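You operate a simulated robot arm through the tools that you are given. There is no shell and no other tool.

You run a simulated robot arm. Do the job below in one go: nothing can be reset, and whatever is moved stays where it is left.

TASK
Set the controls near the green tray. At the end: the green ball lever is set to clamped; the blue ball lever is set to clamped; the red ball lever is set to clamped; the psi dial is turned to 300 PSI; whatever was shut is shut again. Leave all else as you found it, and nothing knocked over. The red ball lever goes to its stop. The blue ball lever goes to its stop. The green ball lever goes to its stop.

It is judged by the outcome, as a careful person would: the job done as asked, and still so three seconds after it is handed in. It fails if anything else is knocked over, pushed out of place, dropped, spilled or broken.

THE ROBOT
A 7-joint arm with a two-finger parallel gripper, fixed in place. Base frame: the origin is on the floor under the middle of its stand, x ahead of it, y to its left, z up; the work surface is at about z = 840. Readings come in mm, degrees, newtons and seconds.
It reaches about 1479 mm from its shoulder. Its first joint turns from -166.0 to 166.0 degrees. Payload 4.4 kg.
The tool frame sits at the grasp point between the pads (the TCP): z along the fingers, y along the line on which they close. The tips reach 23 mm beyond it. Largest opening 94 mm; finger width 38, thickness 10; the body of the gripper, 54 by 96 mm, starts 39 mm behind the TCP.
Orientation is that of the tool frame in the base frame, as a unit quaternion [w, x, y, z]. With the fingers straight down and closing along the base's y, the tool's x points along the base's -x, its y along +y and its z along -z.

THE INTERFACE
- The arm moves only by the tool servo_tool. Its argument "targets" is a list of rows, each a list of 7 numbers: the opening, from 0 (shut) to 1 (fully open), then the shift along the tool's x, y, z in cm, then the turn, a rotation vector about the tool's x, y, z in degrees. In form: [[claw, dx, dy, dz, wx, wy, wz], ...]. A call has 1 to 20 rows; each row shifts and turns the commanded pose from where the row before left it, along the tool's axes as they then stand. Rows are played at 5 a second. More than 50 mm and 8.6 degrees between two rows, or a gripper value outside its range, and nothing of the call is played. Where a pose cannot be reached the arm comes as near as it can. A force on the tool above 40 N (or 10 N above the force at the start of the call, whichever is more), or a blocked arm, ends the call early, and 0.2 s more pass. The fingers move at their own pace (about 72 mm/s each) and stop on an object; they squeeze with about 21 N. The grip force told is the motor's: it shows also when the fingers shut on nothing. Time passes only in rows, and 0.2 s behind the last, so rows that do not move let the fingers close. It gives the time, the measured TCP pose, the force on the tool (base axes), the opening and the grip force at its end, in the units of the frame above (readings bear some noise), with the torque about the TCP (base axes, N m) and any sound that the robot's microphone picked up, and new pictures: "pictures" is both (left out), scene, wrist or none.
- Cameras (640 x 400 px; columns grow to the right, rows downward): "scene" is fixed at [220.4, -504.7, 1672.8]; the picture's right is [0.43, -0.90, 0.00], its down [-0.66, -0.32, -0.68] and it looks along [0.61, 0.30, -0.73] (base axes); focal length 351 px, centre (320, 200). "wrist" rides on the gripper at [86, 16, -75] in the tool frame; the picture's right is [-0.18, 0.98, 0.00], its down [-0.58, -0.11, -0.81] and it looks along [-0.79, -0.15, 0.59] (tool axes); focal length 243 px, centre (320, 200). There is no depth. A picture from a camera that has moved, and an enlarged one, comes with that camera's place and axes in the base frame and with its lens. The place of the scene camera against the robot may be out by one fixed shift of up to 18 mm in any direction.
- enlarge(camera, box): a new picture of the part [left, top, right, bottom] of that camera's present view, enlarged. It takes no simulated time.
- job_done(): hands the job in; it is judged then, once.

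Nothing tells you positions but the pictures and the camera data. Unless the task says otherwise, let go and move clear before handing in.

The tools are called after "Request:" as a command line: name --pt "numbers of a row" for each row, then --argument value for the rest, lists and objects as JSON in quotes. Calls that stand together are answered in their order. servo_tool: Moves the arm, as the interface text tells. Its arguments: {"type":"object","properties":{"targets":{"type":"array"},"pictures":{"type":"string","enum":["both","scene","wrist","none"]}},"required":["targets"]} The other tools are called the same way: enlarge (camera, box) takes an enlarged picture of a part of a camera's view; job_done () hands the job in.

At the start:

```text
clock: 0.0
tcp_pos: [653.2, -145.9, 1279.5]
tcp_rot: [0.0, 0.0, 1.0, 0.001]
ft_force: [1.3, -0.9, -0.7]
moment: [0.0, 0.0, -0.03]
grip_width: 94.0
gripper_force: 0.1
```

scene: 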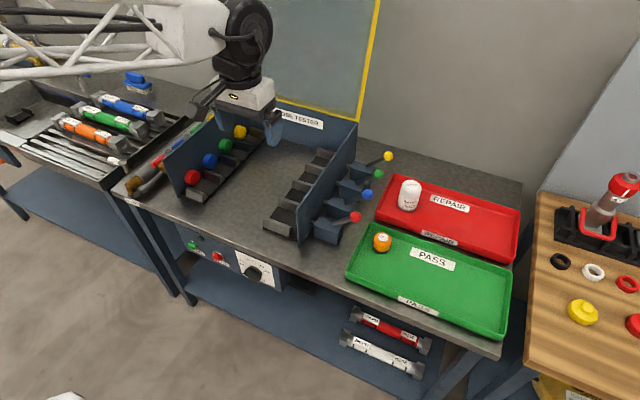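
wrist: 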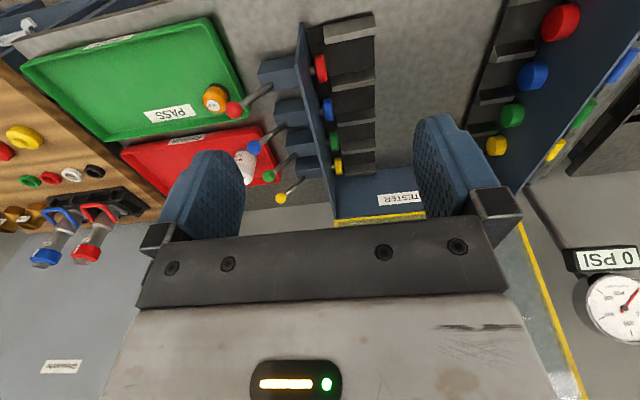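

I see a hose tester on the bench with ball levers (yellow, green, blue, red) on its right side, next to the green PASS tray, and a dial on the front panel below the bench. I'll look closer before moving.

Request:
enlarge --camera "scene" --box '[260, 120, 420, 260]'

Request:
enlarge --camera "scene" --box '[160, 210, 320, 310]'

Request:
enlarge --camera "wrist" --box '[200, 0, 400, 220]'

Request:
enlarge --camera "scene" --box '[150, 90, 330, 210]'

```text
2.86 times, centred on (340, 190) of scene
camera zoom: at [220.4, -504.7, 1672.8], right [0.43, -0.9, 0.0], down [-0.66, -0.32, -0.68], along [0.61, 0.3, -0.73], focal length 1002 px, centre (263, 229)
```

zoom: 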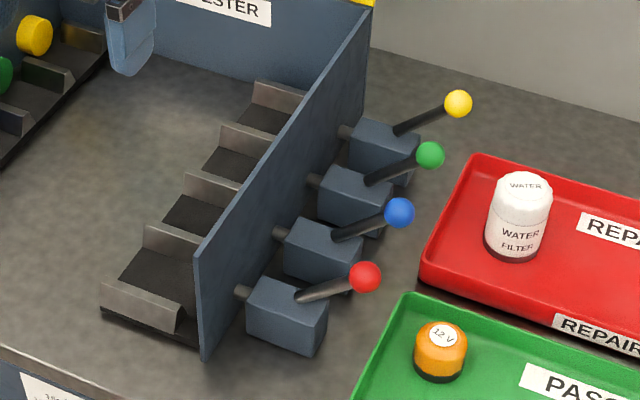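

```text
4.00 times, centred on (240, 260) of scene
camera zoom: at [220.4, -504.7, 1672.8], right [0.43, -0.9, 0.0], down [-0.66, -0.32, -0.68], along [0.61, 0.3, -0.73], focal length 1402 px, centre (640, -40)
```

zoom: 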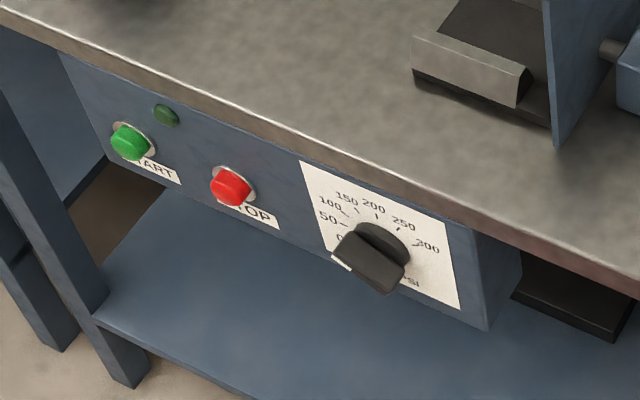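

```text
1.82 times, centred on (300, 110) of wrist
camera zoom: at [565.7, -129.4, 1356.2], right [0.18, 0.98, 0.0], down [0.58, -0.11, 0.81], along [0.79, -0.15, -0.59], focal length 441 px, centre (356, 364)
```

zoom: 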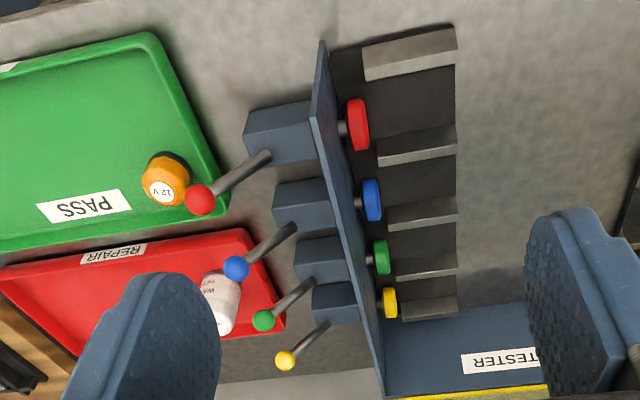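

```text
3.33 times, centred on (240, 150) of scene
camera zoom: at [220.4, -504.7, 1672.8], right [0.43, -0.9, 0.0], down [-0.66, -0.32, -0.68], along [0.61, 0.3, -0.73], focal length 1169 px, centre (587, 367)
```

zoom: 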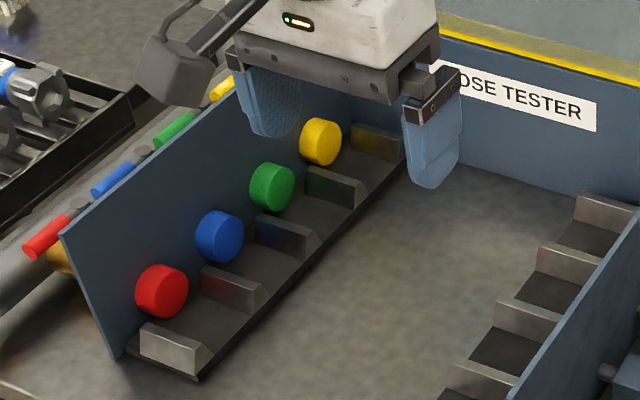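

The tester's levers lean outward (−y), with balls near (788/876/966/1056, −328, 970). The dial is on the front panel, near (645, −60, 715). I'll move the wrist camera closer to read the labels.

Request:
servo_tool --pt "1 0.5 -4 3 0 0 0" --pt "1 0.5 -4 3 0 0 0" --pt "1 0.5 -4 3 0 0 0" --pt "1 0.5 -4 3 0 0 0"

```text
refused: row 1 steps farther than a row can; nothing moved
```

The row was slightly too long; I'll take smaller steps.

Request:
servo_tool --pt "1 0 -3.5 3 0 0 0" --pt "1 0 -3.5 3 0 0 0" --pt "1 0 -3.5 3 0 0 0" --pt "1 0 -3.5 3 0 0 0"

```text
clock: 1.0
tcp_pos: [650.5, -284.4, 1160.3]
tcp_rot: [0.001, 0.0, 1.0, 0.0]
ft_force: [-0.4, 0.6, 0.0]
moment: [0.02, 0.0, -0.01]
grip_width: 94.0
gripper_force: 0.1
camera wrist: at [563.9, -267.4, 1235.2], right [0.18, 0.98, 0.0], down [0.58, -0.11, 0.81], along [0.79, -0.15, -0.59], focal length 243 px, centre (320, 200)
```

scene: 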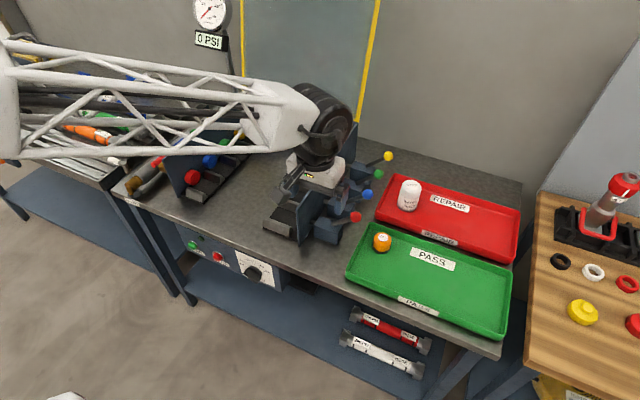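
wrist: 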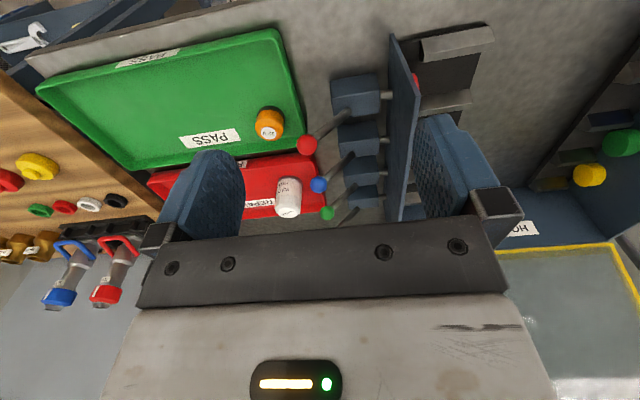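

Request:
enlarge --camera "wrist" --box '[270, 50, 450, 230]'

Request:
enlarge --camera "scene" --box '[180, 220, 300, 300]'

Request:
enlarge --camera "scene" --box '[260, 130, 420, 260]'

```text
2.22 times, centred on (360, 140) of wrist
camera zoom: at [563.9, -267.4, 1235.2], right [0.18, 0.98, 0.0], down [0.58, -0.11, 0.81], along [0.79, -0.15, -0.59], focal length 539 px, centre (231, 333)
```

zoom: 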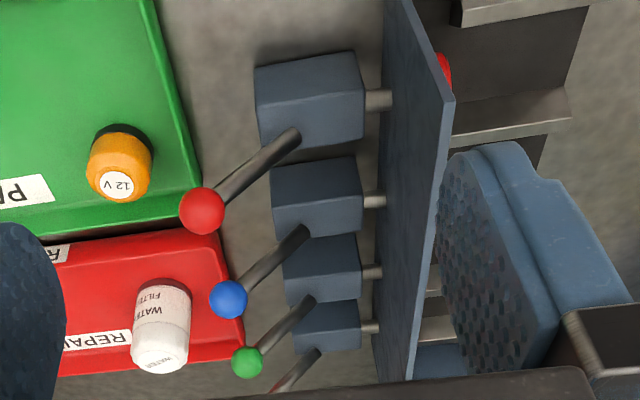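

```text
5.00 times, centred on (240, 260) of scene
camera zoom: at [220.4, -504.7, 1672.8], right [0.43, -0.9, 0.0], down [-0.66, -0.32, -0.68], along [0.61, 0.3, -0.73], focal length 1753 px, centre (720, -100)
```

zoom: 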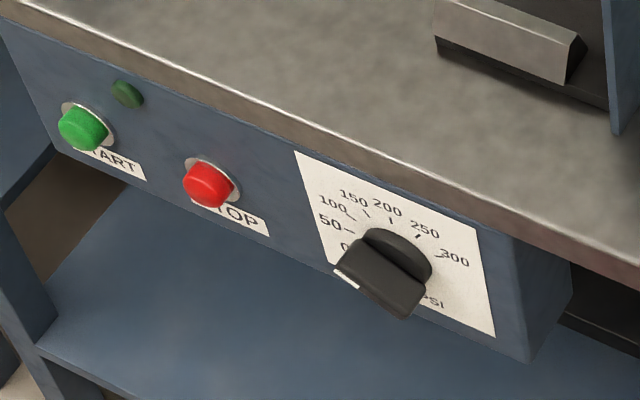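

```text
3.08 times, centred on (340, 195) of scene
camera zoom: at [220.4, -504.7, 1672.8], right [0.43, -0.9, 0.0], down [-0.66, -0.32, -0.68], along [0.61, 0.3, -0.73], focal length 1079 px, centre (258, 215)
```

zoom: 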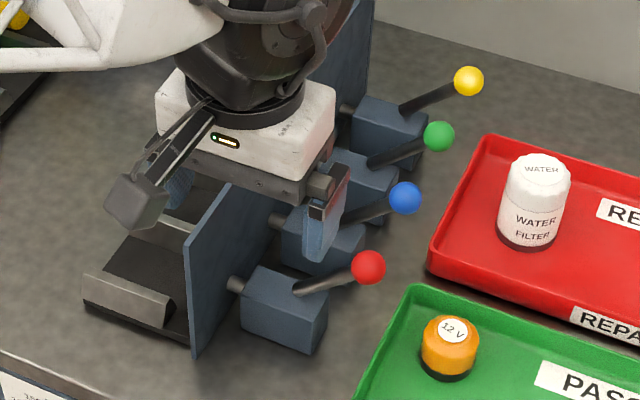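

No text labels mark the lever positions. All four levers lean outward with the clamp pads retracted, so "clamped" should be the throw inward toward the tester plate. I'll close the fingers and go to a spot outboard of the green ball lever.

Request:
servo_tool --pt "0 -3.95 -1.25 1.0 0 0 0" --pt "0 -3.95 -1.25 1.0 0 0 0" --pt "0 -3.95 -1.25 1.0 0 0 0" --pt "0 -3.95 -1.25 1.0 0 0 0" --pt "0 -3.95 -1.25 1.0 0 0 0" --pt "0 -3.95 -1.25 1.0 0 0 0" --pt "0 -3.95 -1.25 1.0 0 0 0" --pt "0 -3.95 -1.25 1.0 0 0 0" --pt "0 0 0 0 0 0 0"

```text
clock: 3.0
tcp_pos: [971.8, -387.7, 1080.5]
tcp_rot: [0.0, 0.0, 1.0, 0.001]
ft_force: [-0.6, 0.0, 0.8]
moment: [0.0, -0.02, 0.01]
grip_width: 0.2
gripper_force: 21.4
camera wrist: at [884.5, -372.2, 1156.2], right [0.18, 0.98, 0.0], down [0.58, -0.11, 0.81], along [0.79, -0.15, -0.59], focal length 243 px, centre (320, 200)
```

scene: 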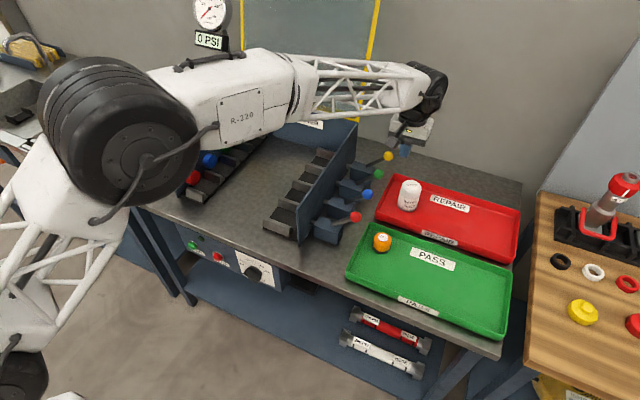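
wrist: 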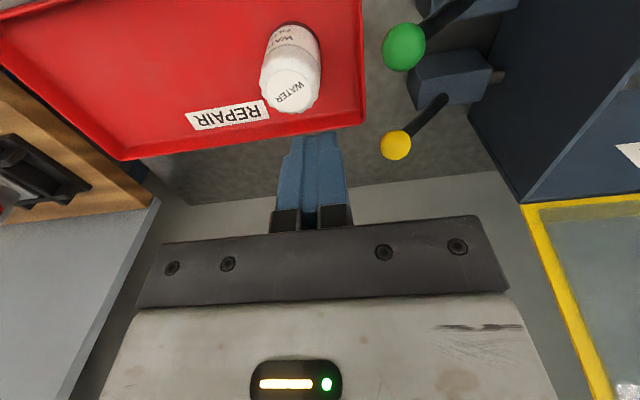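

The fingers are closed and outboard of the green lever, whose ball is at about (968, −328, 968). The filter bottle near (1013, −424) is lower (top about 928), so I'll lower beside the ball and stop short of contact.

Request:
servo_tool --pt "0 0 0.2 3.5 0 0 0" --pt "0 0 0.2 3.5 0 0 0" --pt "0 0 0.4 3.4 0 0 0" --pt "0 0 0 0 0 0 0"

```text
clock: 4.0
tcp_pos: [969.9, -376.8, 977.0]
tcp_rot: [0.0, 0.0, 1.0, 0.0]
ft_force: [0.7, -1.0, -0.1]
moment: [-0.02, -0.03, 0.0]
grip_width: 0.2
gripper_force: 20.9
camera wrist: at [883.4, -360.8, 1052.4], right [0.18, 0.98, 0.0], down [0.58, -0.11, 0.81], along [0.79, -0.15, -0.59], focal length 243 px, centre (320, 200)
```

scene: 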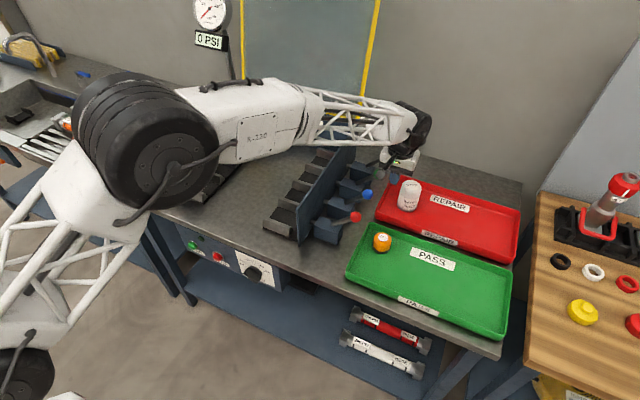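
wrist: 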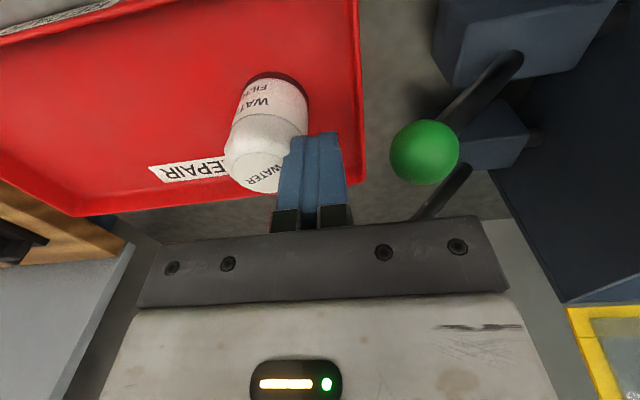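

The ball is 50 mm to +y of the fingertips, at the height I expected. Now I'll push it inward along a gentle arc.

Request:
servo_tool --pt "0 0 1.2 0 0 0 0" --pt "0 0 1.2 0 0 0 0" --pt "0 0 1.2 -1.0 0 0 0" --pt "0 0 1.1 -0.8 0 0 0" --pt "0 0 0 0 0 0 0"

```text
clock: 5.2
tcp_pos: [969.1, -329.5, 996.2]
tcp_rot: [-0.001, -0.001, 1.0, -0.001]
ft_force: [0.0, -0.8, 0.2]
moment: [0.03, -0.01, 0.01]
grip_width: 0.0
gripper_force: 20.8
camera wrist: at [881.4, -313.0, 1071.3], right [0.18, 0.98, 0.0], down [0.58, -0.11, 0.81], along [0.79, -0.15, -0.59], focal length 243 px, centre (320, 200)
```

scene: 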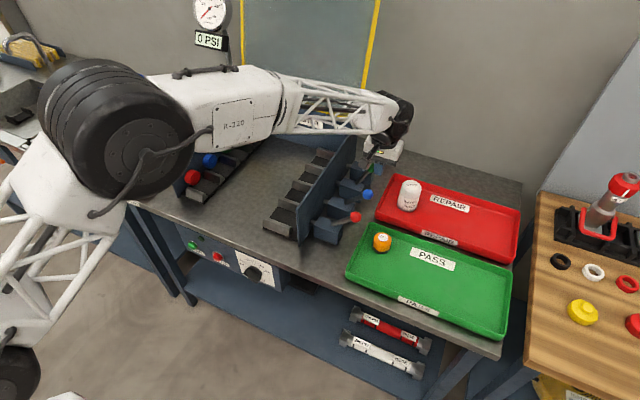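
wrist: 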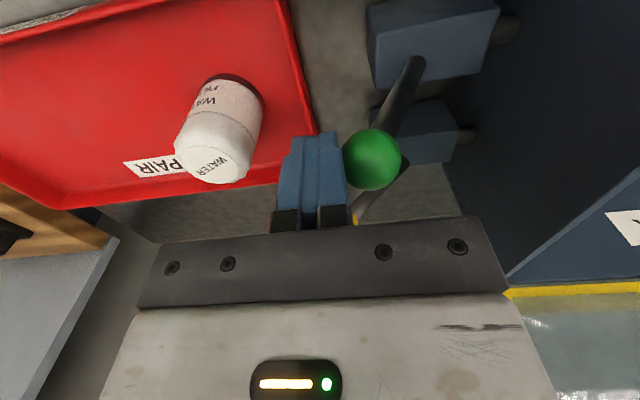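

The lever follows freely, with the ball now at y≈−304, z≈986. I'll continue the arc toward vertical.

Request:
servo_tool --pt "0 0 1.3 -0.6 0 0 0" --pt "0 0 1.3 -0.5 0 0 0" --pt "0 0 1.4 -0.2 0 0 0" --pt "0 0 1.4 0 0 0 0" --pt "0 0 0 0 0 0 0"

```text
clock: 6.4
tcp_pos: [967.3, -276.5, 1009.3]
tcp_rot: [0.0, 0.0, 1.0, 0.0]
ft_force: [-0.8, -0.2, 0.6]
moment: [-0.01, 0.02, -0.02]
grip_width: 0.0
gripper_force: 20.9
camera wrist: at [880.3, -259.2, 1083.4], right [0.18, 0.98, 0.0], down [0.58, -0.11, 0.81], along [0.79, -0.15, -0.59], focal length 243 px, centre (320, 200)
```

scene: 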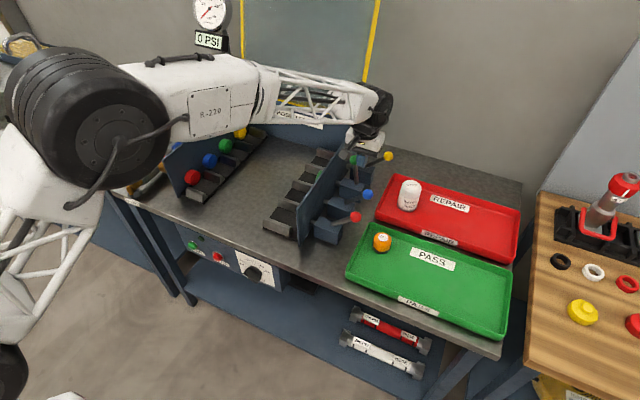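
wrist: 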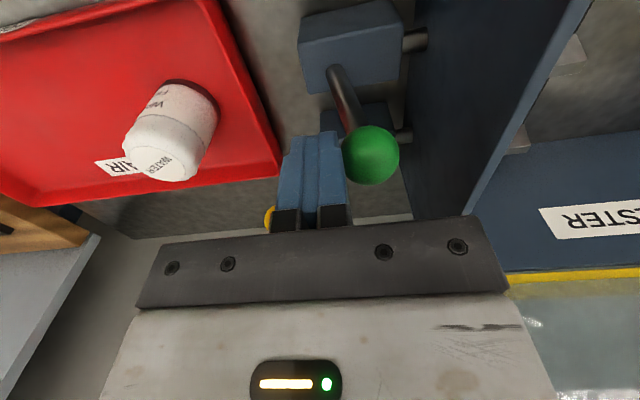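

The lever is about vertical, with the ball at y≈−250 and no resistance yet. I'll continue in small steps to find the stop.

Request:
servo_tool --pt "0 0 0.8 0 0 0 0" --pt "0 0 0.8 0.1 0 0 0" --pt "0 0 0.6 0.1 0 0 0" --pt "0 0 0.6 0.1 0 0 0" --pt "0 0 0 0 0 0 0"

```text
clock: 7.6
tcp_pos: [969.6, -248.1, 1005.5]
tcp_rot: [0.001, 0.0, 1.0, 0.0]
ft_force: [-0.4, -0.3, 0.8]
moment: [-0.02, -0.03, -0.02]
grip_width: 0.2
gripper_force: 21.3
camera wrist: at [881.1, -232.0, 1081.2], right [0.18, 0.98, 0.0], down [0.58, -0.11, 0.81], along [0.79, -0.15, -0.59], focal length 243 px, centre (320, 200)
```

scene: 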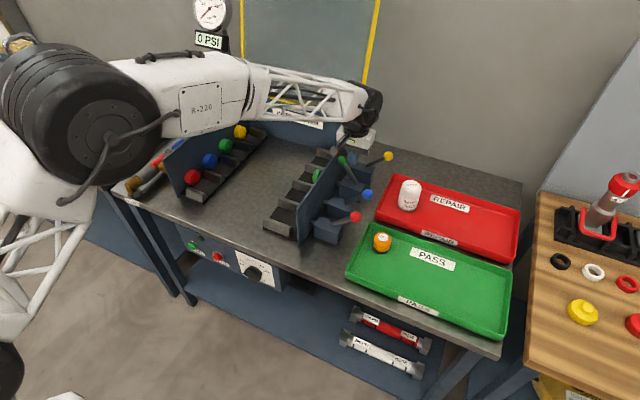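
wrist: 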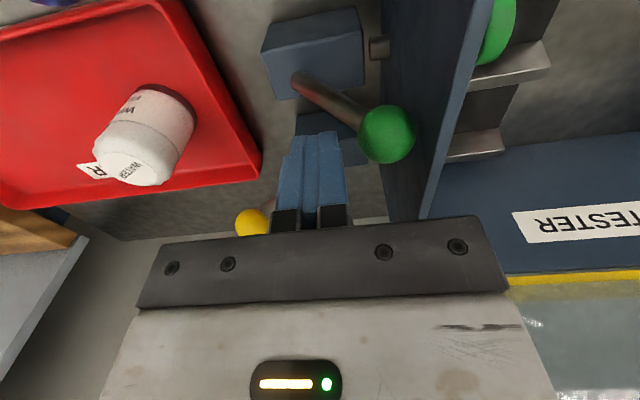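

The lever went over center by itself. The ball is now at about (968, −213, 978) and the green pad has extended inside the tester. I'll follow and press gently to confirm it is at its stop.

Request:
servo_tool --pt "0 0 0.4 0.5 0 0 0" --pt "0 0 0.4 0.5 0 0 0" --pt "0 0 0.4 0.3 0 0 0" --pt "0 0 0.3 0 0 0 0" --pt "0 0 0 0 0 0 0"

```text
clock: 8.9
tcp_pos: [968.6, -237.2, 991.8]
tcp_rot: [0.0, 0.001, 1.0, 0.0]
ft_force: [4.2, -16.3, 0.9]
moment: [-0.27, -0.07, -0.04]
grip_width: 0.0
gripper_force: 20.7
stopped in row 5: the force on the tool passed its limit at 41 N (the readings are from after the stop); the commanded pose is now the measured one
camera wrist: at [881.3, -220.3, 1066.7], right [0.19, 0.98, 0.0], down [0.58, -0.11, 0.81], along [0.79, -0.15, -0.59], focal length 243 px, centre (320, 200)
```

scene: 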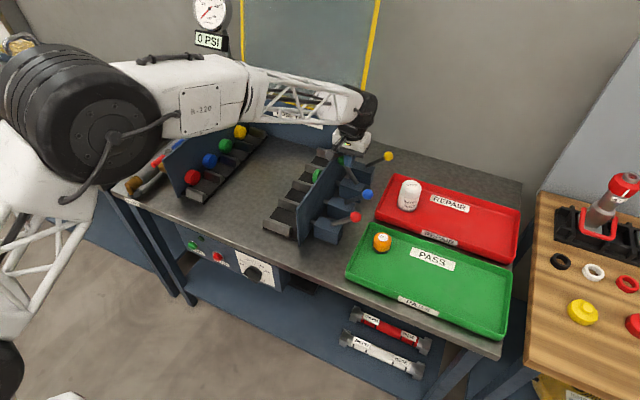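
wrist: 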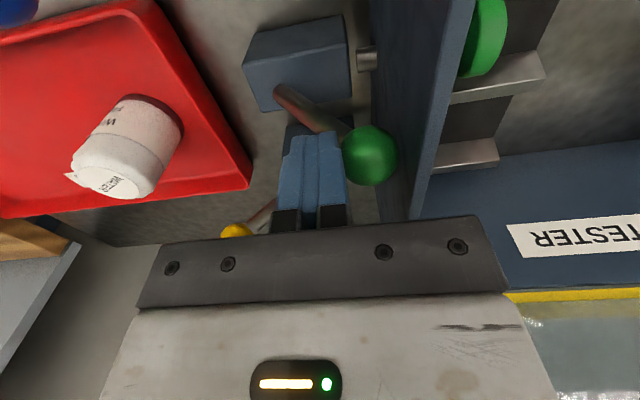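

The force rose to 41 N at ball y≈−211, so the green lever is against its stop. I'll back straight off, rise, and reposition outboard of the blue lever.

Request:
servo_tool --pt "0 0 -2 0 0 0 0" --pt "0 0 -2 -1 0 0 0" --pt "0 0 -3 -3 0 0 0" --pt "0 0 -3 -3 0 0 0" --pt "0 0 -3 -1 0 0 0" --pt "0 4.5 -0.8 0 0 0 0" --pt "0 4.5 -0.6 0 0 0 0" --pt "0 0 0 0 0 0 0"

```text
clock: 10.7
tcp_pos: [877.5, -378.7, 1072.6]
tcp_rot: [0.0, 0.001, 1.0, -0.001]
ft_force: [-0.2, -0.5, 0.1]
moment: [0.0, 0.03, -0.01]
grip_width: 0.0
gripper_force: 21.4
camera wrist: at [790.7, -362.8, 1147.4], right [0.19, 0.98, 0.0], down [0.58, -0.11, 0.81], along [0.79, -0.15, -0.59], focal length 243 px, centre (320, 200)
```

scene: 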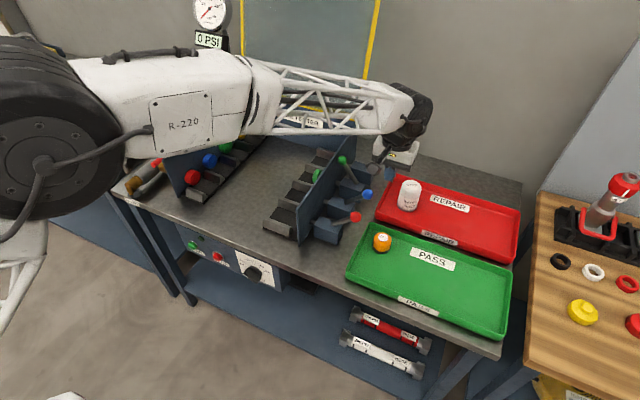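
wrist: 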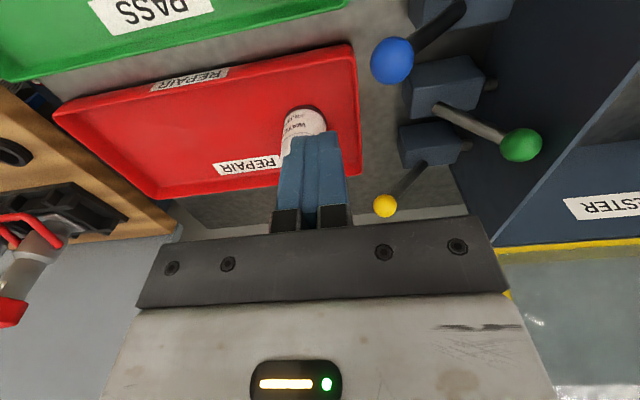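

Green stays clamped. The blue ball is at about (877.5, −329, 968) and I'm aligned in x, so I'll lower and push it along the same arc.

Request:
servo_tool --pt "0 0 0 3.5 0 0 0" --pt "0 0 0 3.5 0 0 0" --pt "0 0 0 2.6 0 0 0" --pt "0 0 1.2 0 0 0 0" --pt "0 0 1.3 0 0 0 0" --pt "0 0 1.2 -1.0 0 0 0" --pt "0 0 1.1 -0.8 0 0 0" --pt "0 0 1.3 -0.6 0 0 0" --pt "0 0 1.3 -0.5 0 0 0" --pt "0 0 0 0 0 0 0"

```text
clock: 12.9
tcp_pos: [878.6, -303.2, 1004.2]
tcp_rot: [-0.001, 0.0, 1.0, 0.0]
ft_force: [-0.6, -0.2, -0.6]
moment: [0.01, 0.02, -0.02]
grip_width: 0.2
gripper_force: 20.7
camera wrist: at [790.9, -287.3, 1079.2], right [0.19, 0.98, 0.0], down [0.58, -0.11, 0.81], along [0.79, -0.15, -0.59], focal length 243 px, centre (320, 200)
```

scene: 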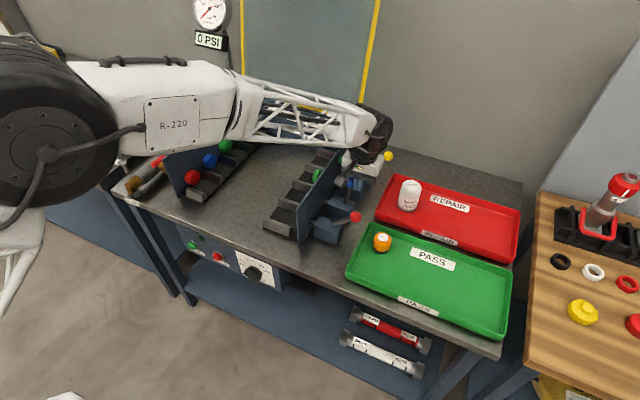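
wrist: 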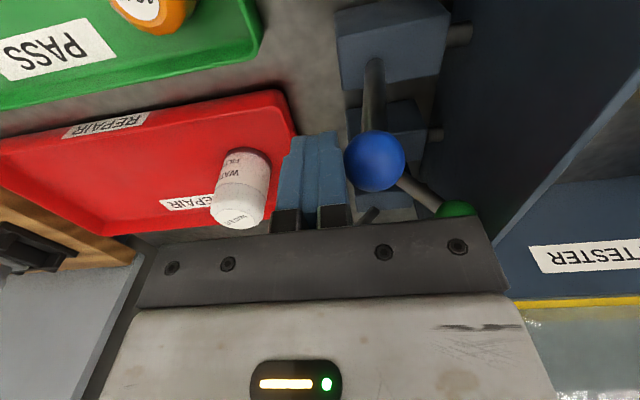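

The blue lever is following the fingers. I'll continue over center and press lightly to its stop.

Request:
servo_tool --pt "0 0 1.3 -0.2 0 0 0" --pt "0 0 1.4 0 0 0 0" --pt "0 0 1.2 0 0 0 0" --pt "0 0 1.2 0.3 0 0 0" --pt "0 0 0.6 0.5 0 0 0" --pt "0 0 0.4 0.5 0 0 0" --pt "0 0 0.3 0.2 0 0 0" --pt "0 0 0 0 0 0 0"

```text
clock: 14.7
tcp_pos: [881.6, -242.0, 992.7]
tcp_rot: [0.0, 0.001, 1.0, 0.0]
ft_force: [-0.3, 0.3, -0.4]
moment: [-0.02, 0.01, 0.03]
grip_width: 0.2
gripper_force: 20.9
camera wrist: at [793.4, -225.2, 1067.0], right [0.19, 0.98, 0.0], down [0.58, -0.11, 0.81], along [0.79, -0.15, -0.59], focal length 243 px, centre (320, 200)
```

scene: 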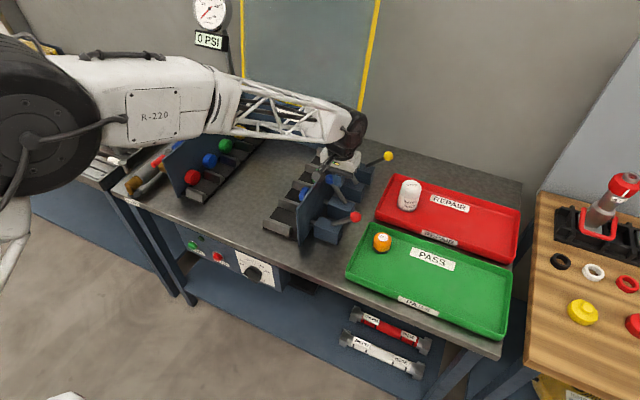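
wrist: 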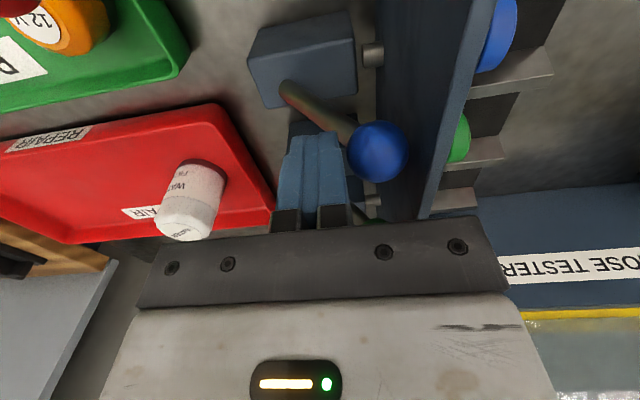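

Blue has gone over center and its pad is extended. I'll press the last few millimetres to feel the stop.

Request:
servo_tool --pt "0 0 0.3 0 0 0 0" --pt "0 0 0.2 0 0 0 0" --pt "0 0 0.2 0 0 0 0" --pt "0 0 0 0 0 0 0" --pictures "wrist"

```text
clock: 15.7
tcp_pos: [879.6, -237.3, 992.8]
tcp_rot: [0.0, 0.001, 1.0, -0.001]
ft_force: [9.3, -38.2, -5.3]
moment: [-0.62, -0.15, -0.1]
grip_width: 0.1
gripper_force: 21.3
camera wrist: at [791.6, -219.6, 1067.3], right [0.19, 0.98, 0.0], down [0.58, -0.11, 0.81], along [0.79, -0.15, -0.59], focal length 243 px, centre (320, 200)
```

wrist: 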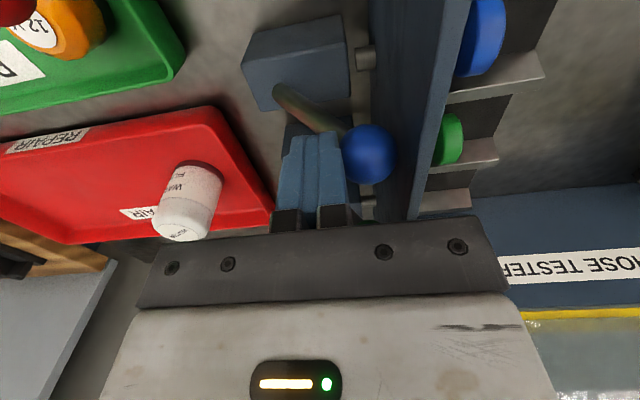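

Blue is firmly at its stop (38 N at the same y as green). I'll back off and reposition for the red lever.

Request:
servo_tool --pt "0 0 -2 0 0 0 0" --pt "0 0 -2 -1 0 0 0" --pt "0 0 -3 -3 0 0 0" --pt "0 0 -3 -3 0 0 0" --pt "0 0 -3 -1 0 0 0" --pt "0 4.5 -0.8 0 0 0 0" --pt "0 4.5 -0.6 0 0 0 0" --pt "0 0 0 0 0 0 0"

```text
clock: 17.5
tcp_pos: [786.8, -380.8, 1069.6]
tcp_rot: [0.0, 0.0, 1.0, -0.001]
ft_force: [-0.2, -0.1, 0.3]
moment: [0.0, -0.02, -0.03]
grip_width: 0.0
gripper_force: 21.5
camera wrist: at [699.1, -362.7, 1145.8], right [0.19, 0.98, 0.0], down [0.58, -0.11, 0.81], along [0.79, -0.15, -0.59], focal length 243 px, centre (320, 200)
```

scene: 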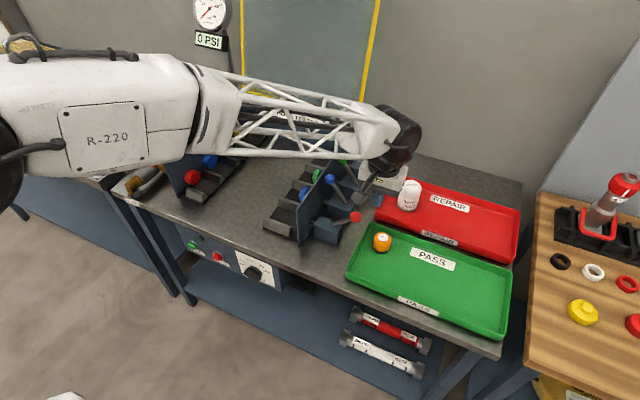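
wrist: 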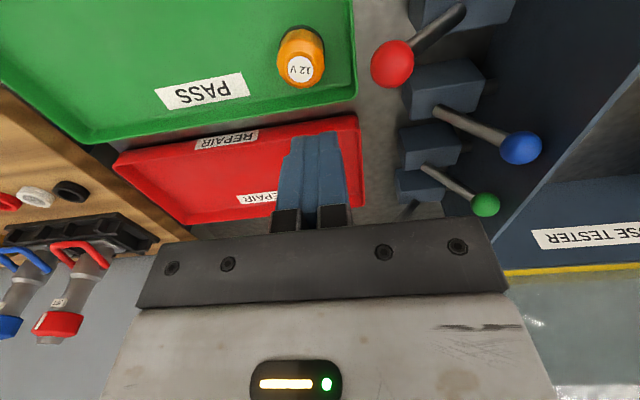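

The red ball is at about (788, −329, 968) and I'm aligned with it. The orange battery is well below the fingertip height, so I'll use the same lower-and-push motion.

Request:
servo_tool --pt "0 0 0 3.5 0 0 0" --pt "0 0 0 3.5 0 0 0" --pt "0 0 0 2.3 0 0 0" --pt "0 0 1.2 0 0 0 0" --pt "0 0 1.3 0 0 0 0" --pt "0 0 1.2 -1.0 0 0 0" --pt "0 0 1.1 -0.8 0 0 0" --pt "0 0 1.3 -0.6 0 0 0" --pt "0 0 1.3 -0.5 0 0 0" --pt "0 0 0 0 0 0 0"

Request:
servo_tool --pt "0 0 1.3 -0.2 0 0 0" --pt "0 0 1.4 0 0 0 0" --pt "0 0 1.2 0 0 0 0" --pt "0 0 1.2 0.3 0 0 0" --pt "0 0 0.6 0.5 0 0 0" --pt "0 0 0.4 0.5 0 0 0" --pt "0 0 0.3 0.2 0 0 0" --pt "0 0 0 0 0 0 0"

```text
clock: 19.7
tcp_pos: [787.3, -303.0, 1007.4]
tcp_rot: [0.0, 0.001, 1.0, -0.001]
ft_force: [0.6, -0.1, 0.5]
moment: [0.01, 0.0, 0.01]
grip_width: 0.0
gripper_force: 20.6
camera wrist: at [700.6, -287.4, 1082.9], right [0.19, 0.98, 0.0], down [0.58, -0.11, 0.81], along [0.79, -0.15, -0.59], focal length 243 px, centre (320, 200)
```

scene: 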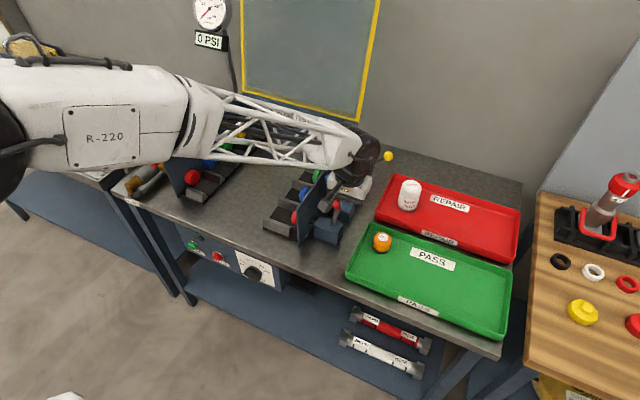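
wrist: 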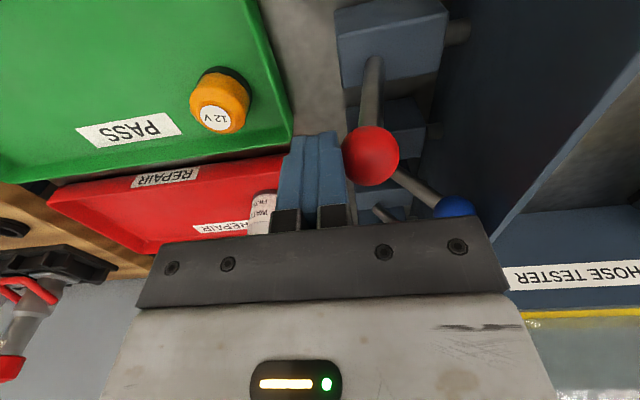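

```text
clock: 21.5
tcp_pos: [790.1, -240.8, 993.9]
tcp_rot: [0.001, 0.0, 1.0, -0.001]
ft_force: [0.0, 0.3, 0.6]
moment: [0.0, 0.0, 0.0]
grip_width: 0.0
gripper_force: 21.4
camera wrist: at [702.0, -223.8, 1068.9], right [0.19, 0.98, 0.0], down [0.58, -0.11, 0.81], along [0.79, -0.15, -0.59], focal length 243 px, centre (320, 200)
```

scene: 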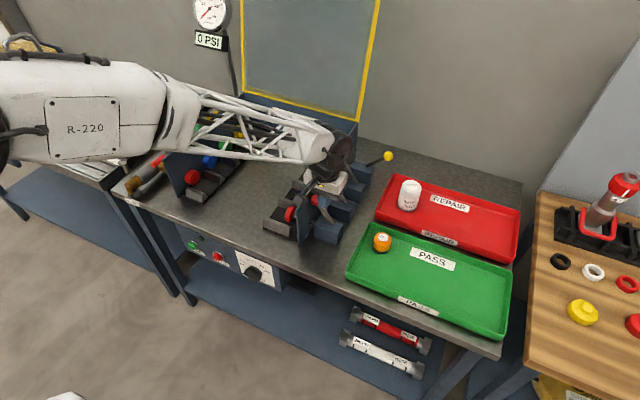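
wrist: 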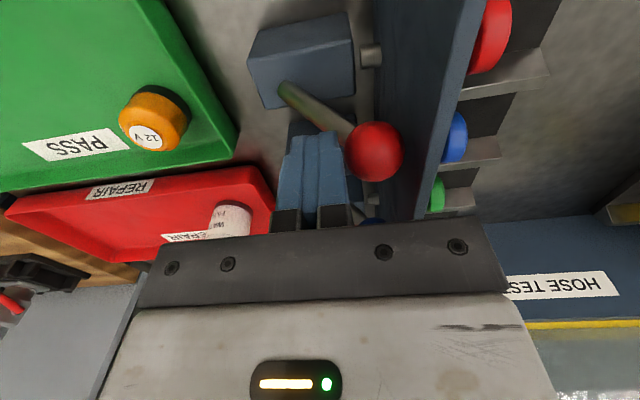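

Red is over center with its pad out. I'll press the last few millimetres to its stop.

Request:
servo_tool --pt "0 0 0.3 0 0 0 0" --pt "0 0 0.2 0 0 0 0" --pt "0 0 0.15 0 0 0 0" --pt "0 0 0 0 0 0 0" --pictures "wrist"

```text
clock: 22.4
tcp_pos: [789.6, -236.7, 994.9]
tcp_rot: [0.0, 0.0, 1.0, -0.001]
ft_force: [2.9, -20.5, -1.1]
moment: [-0.36, -0.02, -0.01]
grip_width: 0.1
gripper_force: 20.8
stopped in row 4: the force on the tool passed its limit at 42 N (the readings are from after the stop); the commanded pose is now the measured one
camera wrist: at [701.8, -220.0, 1069.1], right [0.19, 0.98, 0.0], down [0.58, -0.11, 0.81], along [0.79, -0.15, -0.59], focal length 243 px, centre (320, 200)
```

wrist: 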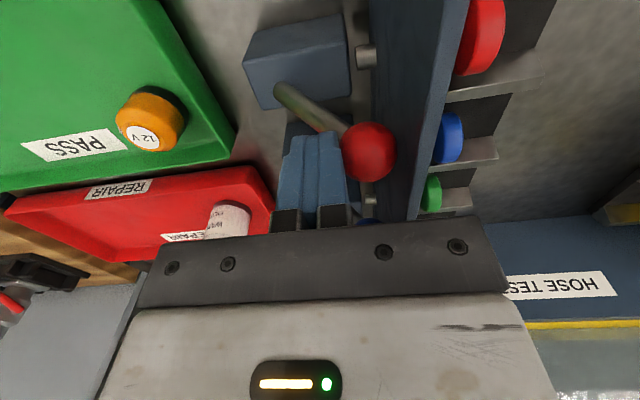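

All three levers are at their stops. I'll back off and retract above the bench front to turn the gripper toward the front-panel dial.

Request:
servo_tool --pt "0 0 -2 0 0 0 0" --pt "0 0 -2 -1 0 0 0" --pt "0 0 -1 -4 0 0 0" --pt "0 0 0 -4.5 0 0 0" --pt "0 1 0 -4.5 0 0 0" --pt "0 4.5 1 0 0 0 0" --pt "0 4.5 2 0 0 0 0" --pt "0 4 3 0 0 0 0" --pt "0 3 4 0 0 0 0" --pt "0 1 4.5 0 0 0 0" --pt "0 0 4.5 0 0 0 0" --pt "0 0 0 0 0 0 0"

```text
clock: 25.0
tcp_pos: [608.6, -92.6, 1135.5]
tcp_rot: [0.0, 0.0, 1.0, -0.001]
ft_force: [-0.7, 0.1, 0.2]
moment: [0.02, 0.02, -0.01]
grip_width: 0.0
gripper_force: 21.4
camera wrist: at [522.0, -76.3, 1210.5], right [0.19, 0.98, 0.0], down [0.58, -0.11, 0.81], along [0.79, -0.15, -0.59], focal length 243 px, centre (320, 200)
```

scene: 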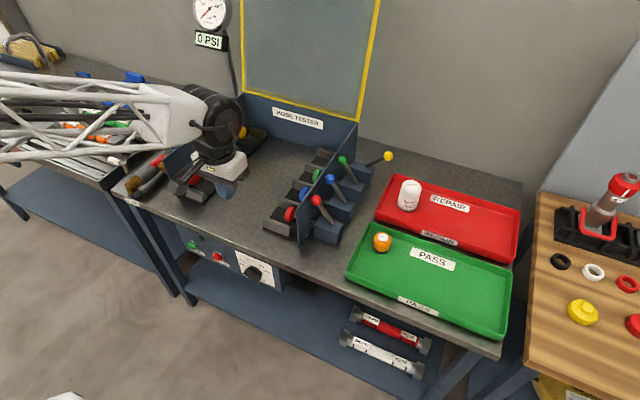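
wrist: 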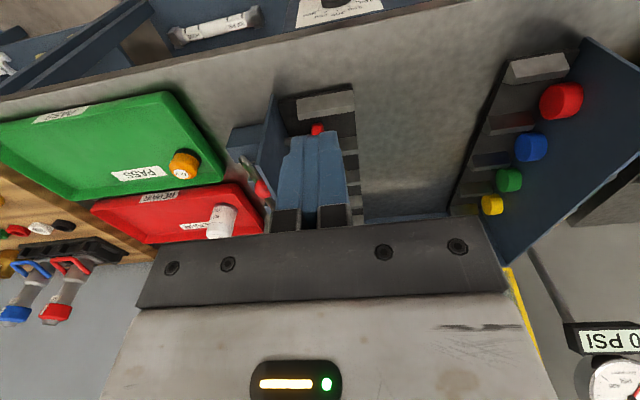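

All three levers stay clamped and yellow is untouched. I'll check them and the dial in close-up.

Request:
enlarge --camera "scene" --box '[260, 130, 420, 260]'

Request:
enlarge --camera "scene" --box '[225, 240, 295, 295]'

```text
3.08 times, centred on (340, 195) of scene
camera zoom: at [220.4, -504.7, 1672.8], right [0.43, -0.9, 0.0], down [-0.66, -0.32, -0.68], along [0.61, 0.3, -0.73], focal length 1079 px, centre (258, 215)
```

zoom: 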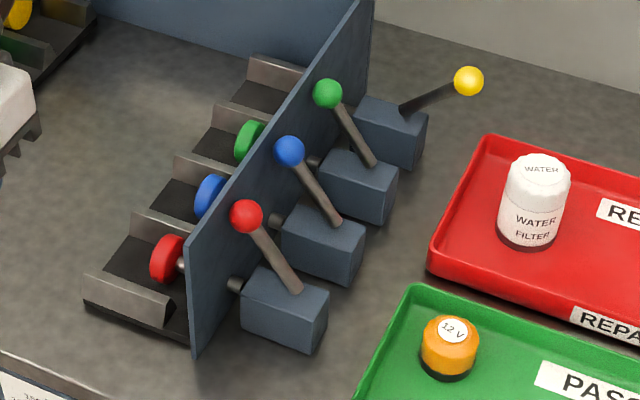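

```text
7.27 times, centred on (260, 268) of scene
camera zoom: at [220.4, -504.7, 1672.8], right [0.43, -0.9, 0.0], down [-0.66, -0.32, -0.68], along [0.61, 0.3, -0.73], focal length 2550 px, centre (756, -291)
```

zoom: 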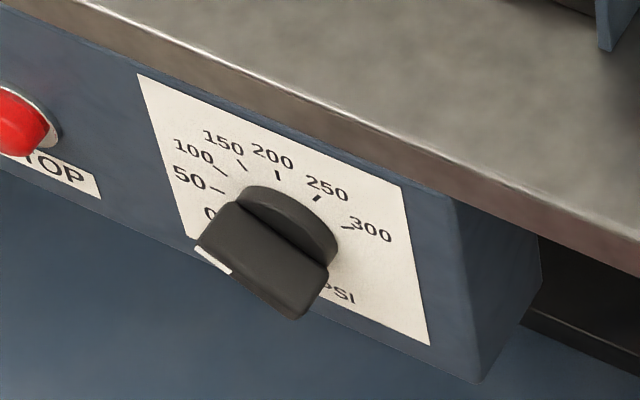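

The levers look right. Now I'll pitch the gripper up by 90° in place so the fingers point forward (+x) toward the panel.

Request:
servo_tool --pt "0 0 0 0 0 -7.5 0" --pt "0 0 0 0 0 -7.5 0" --pt "0 0 0 0 0 -7.5 0" --pt "0 0 0 0 0 -7.5 0" --pt "0 0 0 0 0 -7.5 0" --pt "0 0 0 0 0 -7.5 0" --pt "0 0 0 0 0 -7.5 0" --pt "0 0 0 0 0 -7.5 0" --pt "0 0 0 0 0 -7.5 0" --pt "0 0 0 0 0 -7.5 0" --pt "0 0 0 0 0 -7.5 0" --pt "0 0 0 0 0 -7.5 0" --pt "0 0 0 0 0 0 0"

```text
clock: 27.8
tcp_pos: [610.0, -94.7, 1135.1]
tcp_rot: [0.708, 0.001, 0.707, -0.002]
ft_force: [0.1, -0.6, -0.8]
moment: [0.01, 0.0, -0.04]
grip_width: 0.0
gripper_force: 21.3
camera wrist: at [534.3, -78.8, 1048.5], right [0.0, 0.98, 0.18], down [-0.81, -0.11, 0.58], along [0.59, -0.15, 0.79], focal length 243 px, centre (320, 200)
```

scene: 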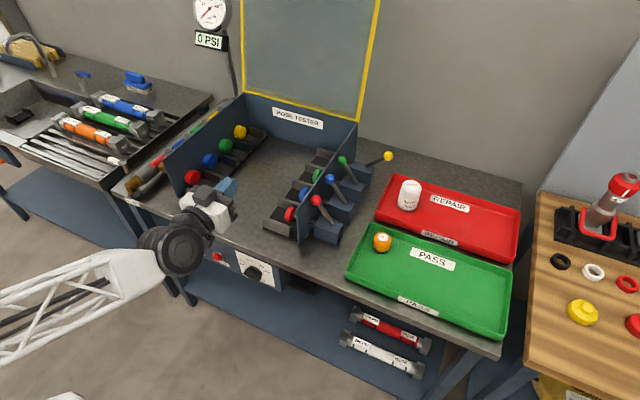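
wrist: 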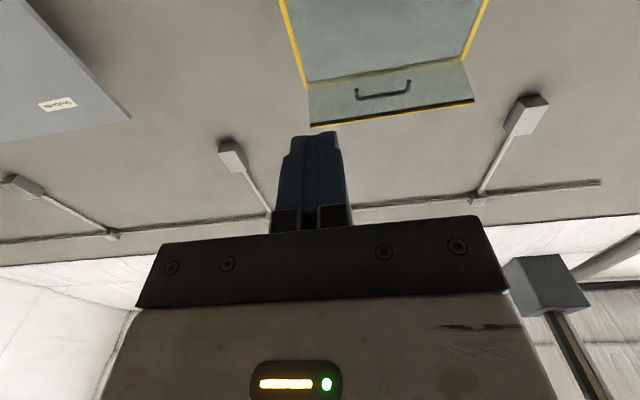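

The gripper now points forward. I'll back away from the bench edge and descend to dial height in stages.

Request:
servo_tool --pt "0 0 0 -4.5 0 0 0" --pt "0 0 0 -4.5 0 0 0" --pt "0 0 0 -4.0 0 0 0" --pt "0 4.5 0 0 0 0 0" --pt "0 4.5 0 0 0 0 0" --pt "0 4.5 0.5 0 0 0 0" --pt "0 4.5 0.5 0 0 0 0" --pt "0 0 0 0 0 0 0"

```text
clock: 29.6
tcp_pos: [477.6, -85.6, 952.6]
tcp_rot: [0.707, 0.0, 0.707, -0.002]
ft_force: [-0.2, -0.6, 0.8]
moment: [-0.01, 0.02, 0.03]
grip_width: 0.1
gripper_force: 20.5
camera wrist: at [401.6, -70.5, 866.2], right [0.0, 0.98, 0.18], down [-0.81, -0.11, 0.58], along [0.59, -0.15, 0.79], focal length 243 px, centre (320, 200)
```

scene: 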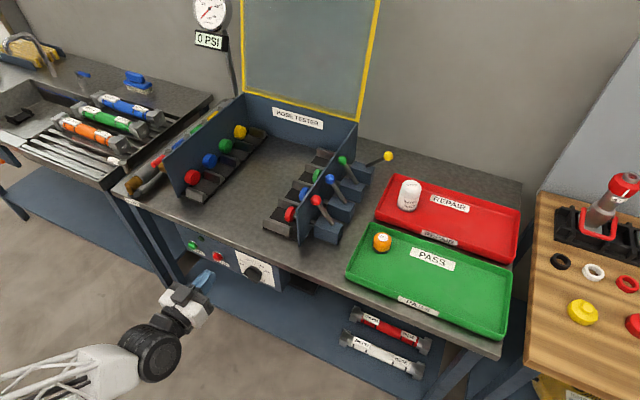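
wrist: 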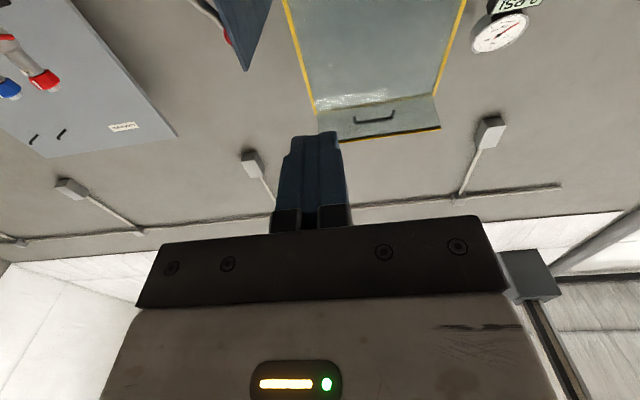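

Descending continues without trouble. I'll go down to dial height (about z=723, y≈−64), still well back from the panel.

Request:
servo_tool --pt "0 4.5 0.5 0 0 0 0" --pt "0 4.5 0.5 0 0 0 0" --pt "0 4.5 0.5 0 0 0 0" --pt "0 4.5 0.4 0 0 0 0" --pt "0 4.5 0.3 0 0 0 0" --pt "0 0 0 0 0 0 0"

```text
clock: 31.0
tcp_pos: [479.2, -77.1, 764.1]
tcp_rot: [0.704, 0.016, 0.709, 0.015]
ft_force: [0.4, 0.1, -0.1]
moment: [0.03, -0.01, -0.02]
grip_width: 0.0
gripper_force: 20.8
out of reach, approached as far as the arm can: row 4, 5
camera wrist: at [402.7, -56.9, 679.0], right [0.0, 0.97, 0.23], down [-0.8, -0.13, 0.58], along [0.6, -0.18, 0.78], focal length 243 px, centre (320, 200)
```

scene: 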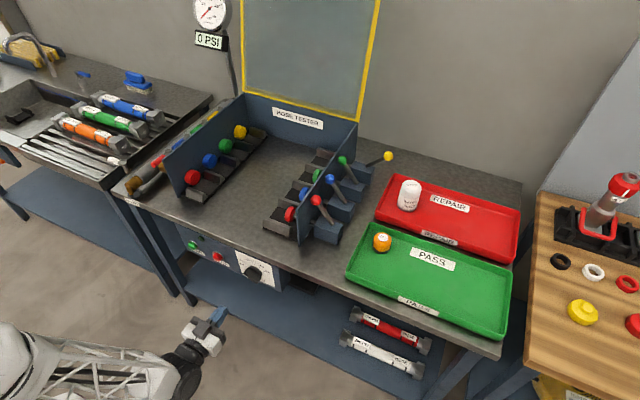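
wrist: 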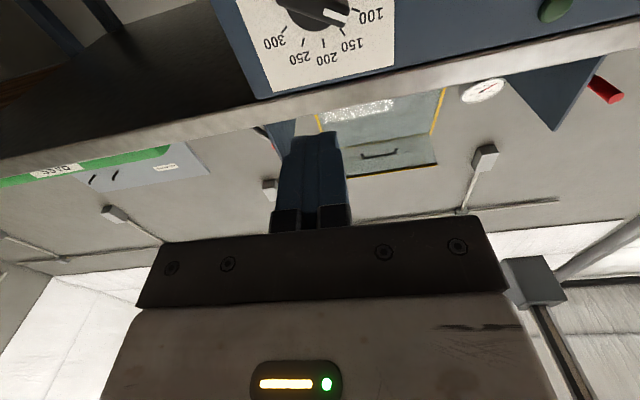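

The arm hit a reach limit at z≈764 this far back; it may reach lower further forward. I'll look at the dial, which is now in the wrist view.

Request:
enlarge --camera "wrist" --box '[220, 0, 420, 120]'

Request:
enlarge --camera "scene" --box '[0, 300, 260, 400]'

```text
3.20 times, centred on (320, 60) of wrist
camera zoom: at [402.7, -56.9, 679.0], right [0.0, 0.97, 0.23], down [-0.8, -0.13, 0.58], along [0.6, -0.18, 0.78], focal length 776 px, centre (320, 648)
```

zoom: 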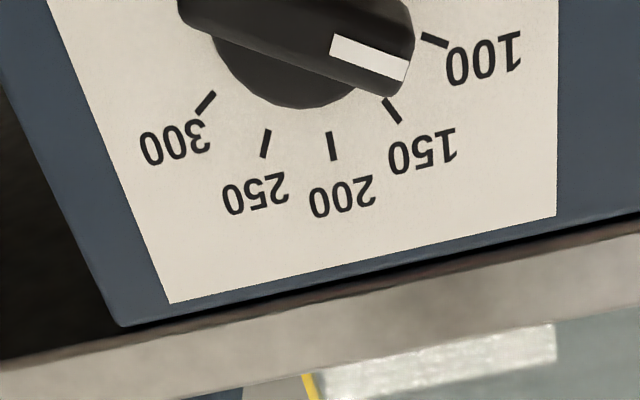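

```text
2.46 times, centred on (130, 350) of scene
camera zoom: at [220.4, -504.7, 1672.8], right [0.43, -0.9, 0.0], down [-0.66, -0.32, -0.68], along [0.61, 0.3, -0.73], focal length 863 px, centre (788, -169)
```

zoom: 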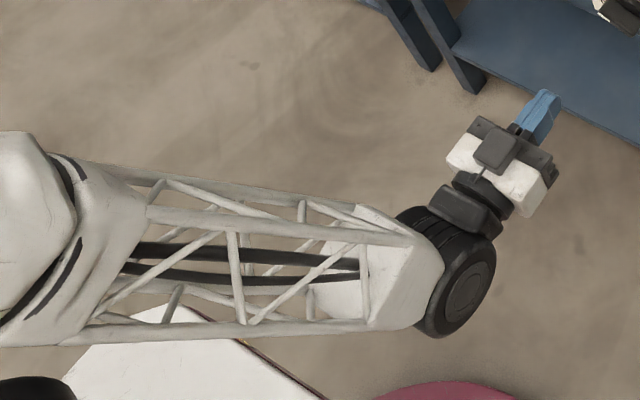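

Panel plane fits at x≈650, with the dial centre near (y −75, z 733) and ticks 30° per 50 PSI (200 at top). The knob points at about 100 (−60°), so 300 is at +60°, a 120° clockwise turn. I'll move forward, where the arm should reach lower.

Request:
servo_tool --pt "0 0 0 3 0 0 0" --pt "0 0 0 3 0 0 0" --pt "0 0 0 0 0 0 0"

```text
clock: 31.8
tcp_pos: [540.7, -90.7, 784.1]
tcp_rot: [0.706, 0.006, 0.708, 0.008]
ft_force: [-0.2, -0.4, -0.6]
moment: [0.01, 0.0, 0.01]
grip_width: 0.1
gripper_force: 20.2
out of reach, approached as far as the arm can: row 1, 2
camera wrist: at [464.7, -72.2, 699.8], right [0.0, 0.98, 0.2], down [-0.8, -0.12, 0.58], along [0.59, -0.16, 0.79], focal length 243 px, centre (320, 200)
```

scene: 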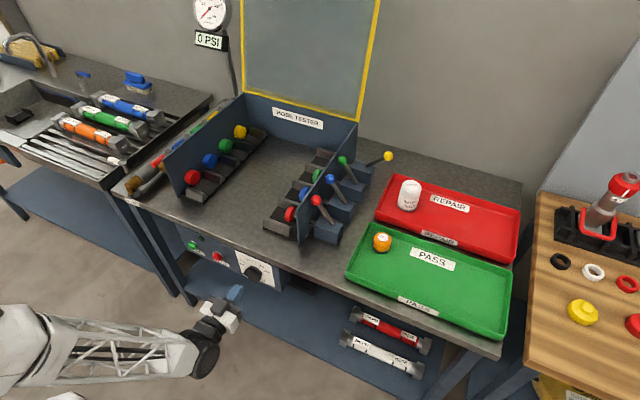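
wrist: 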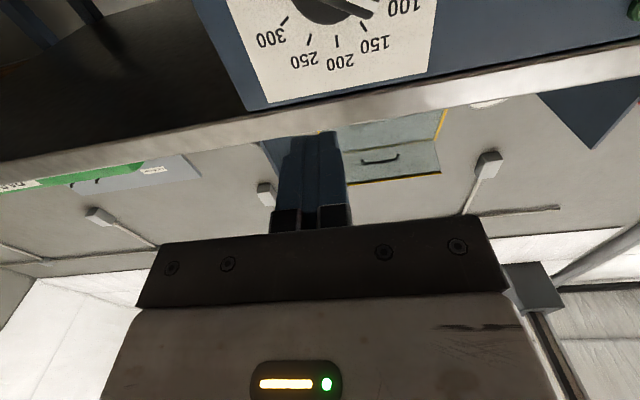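

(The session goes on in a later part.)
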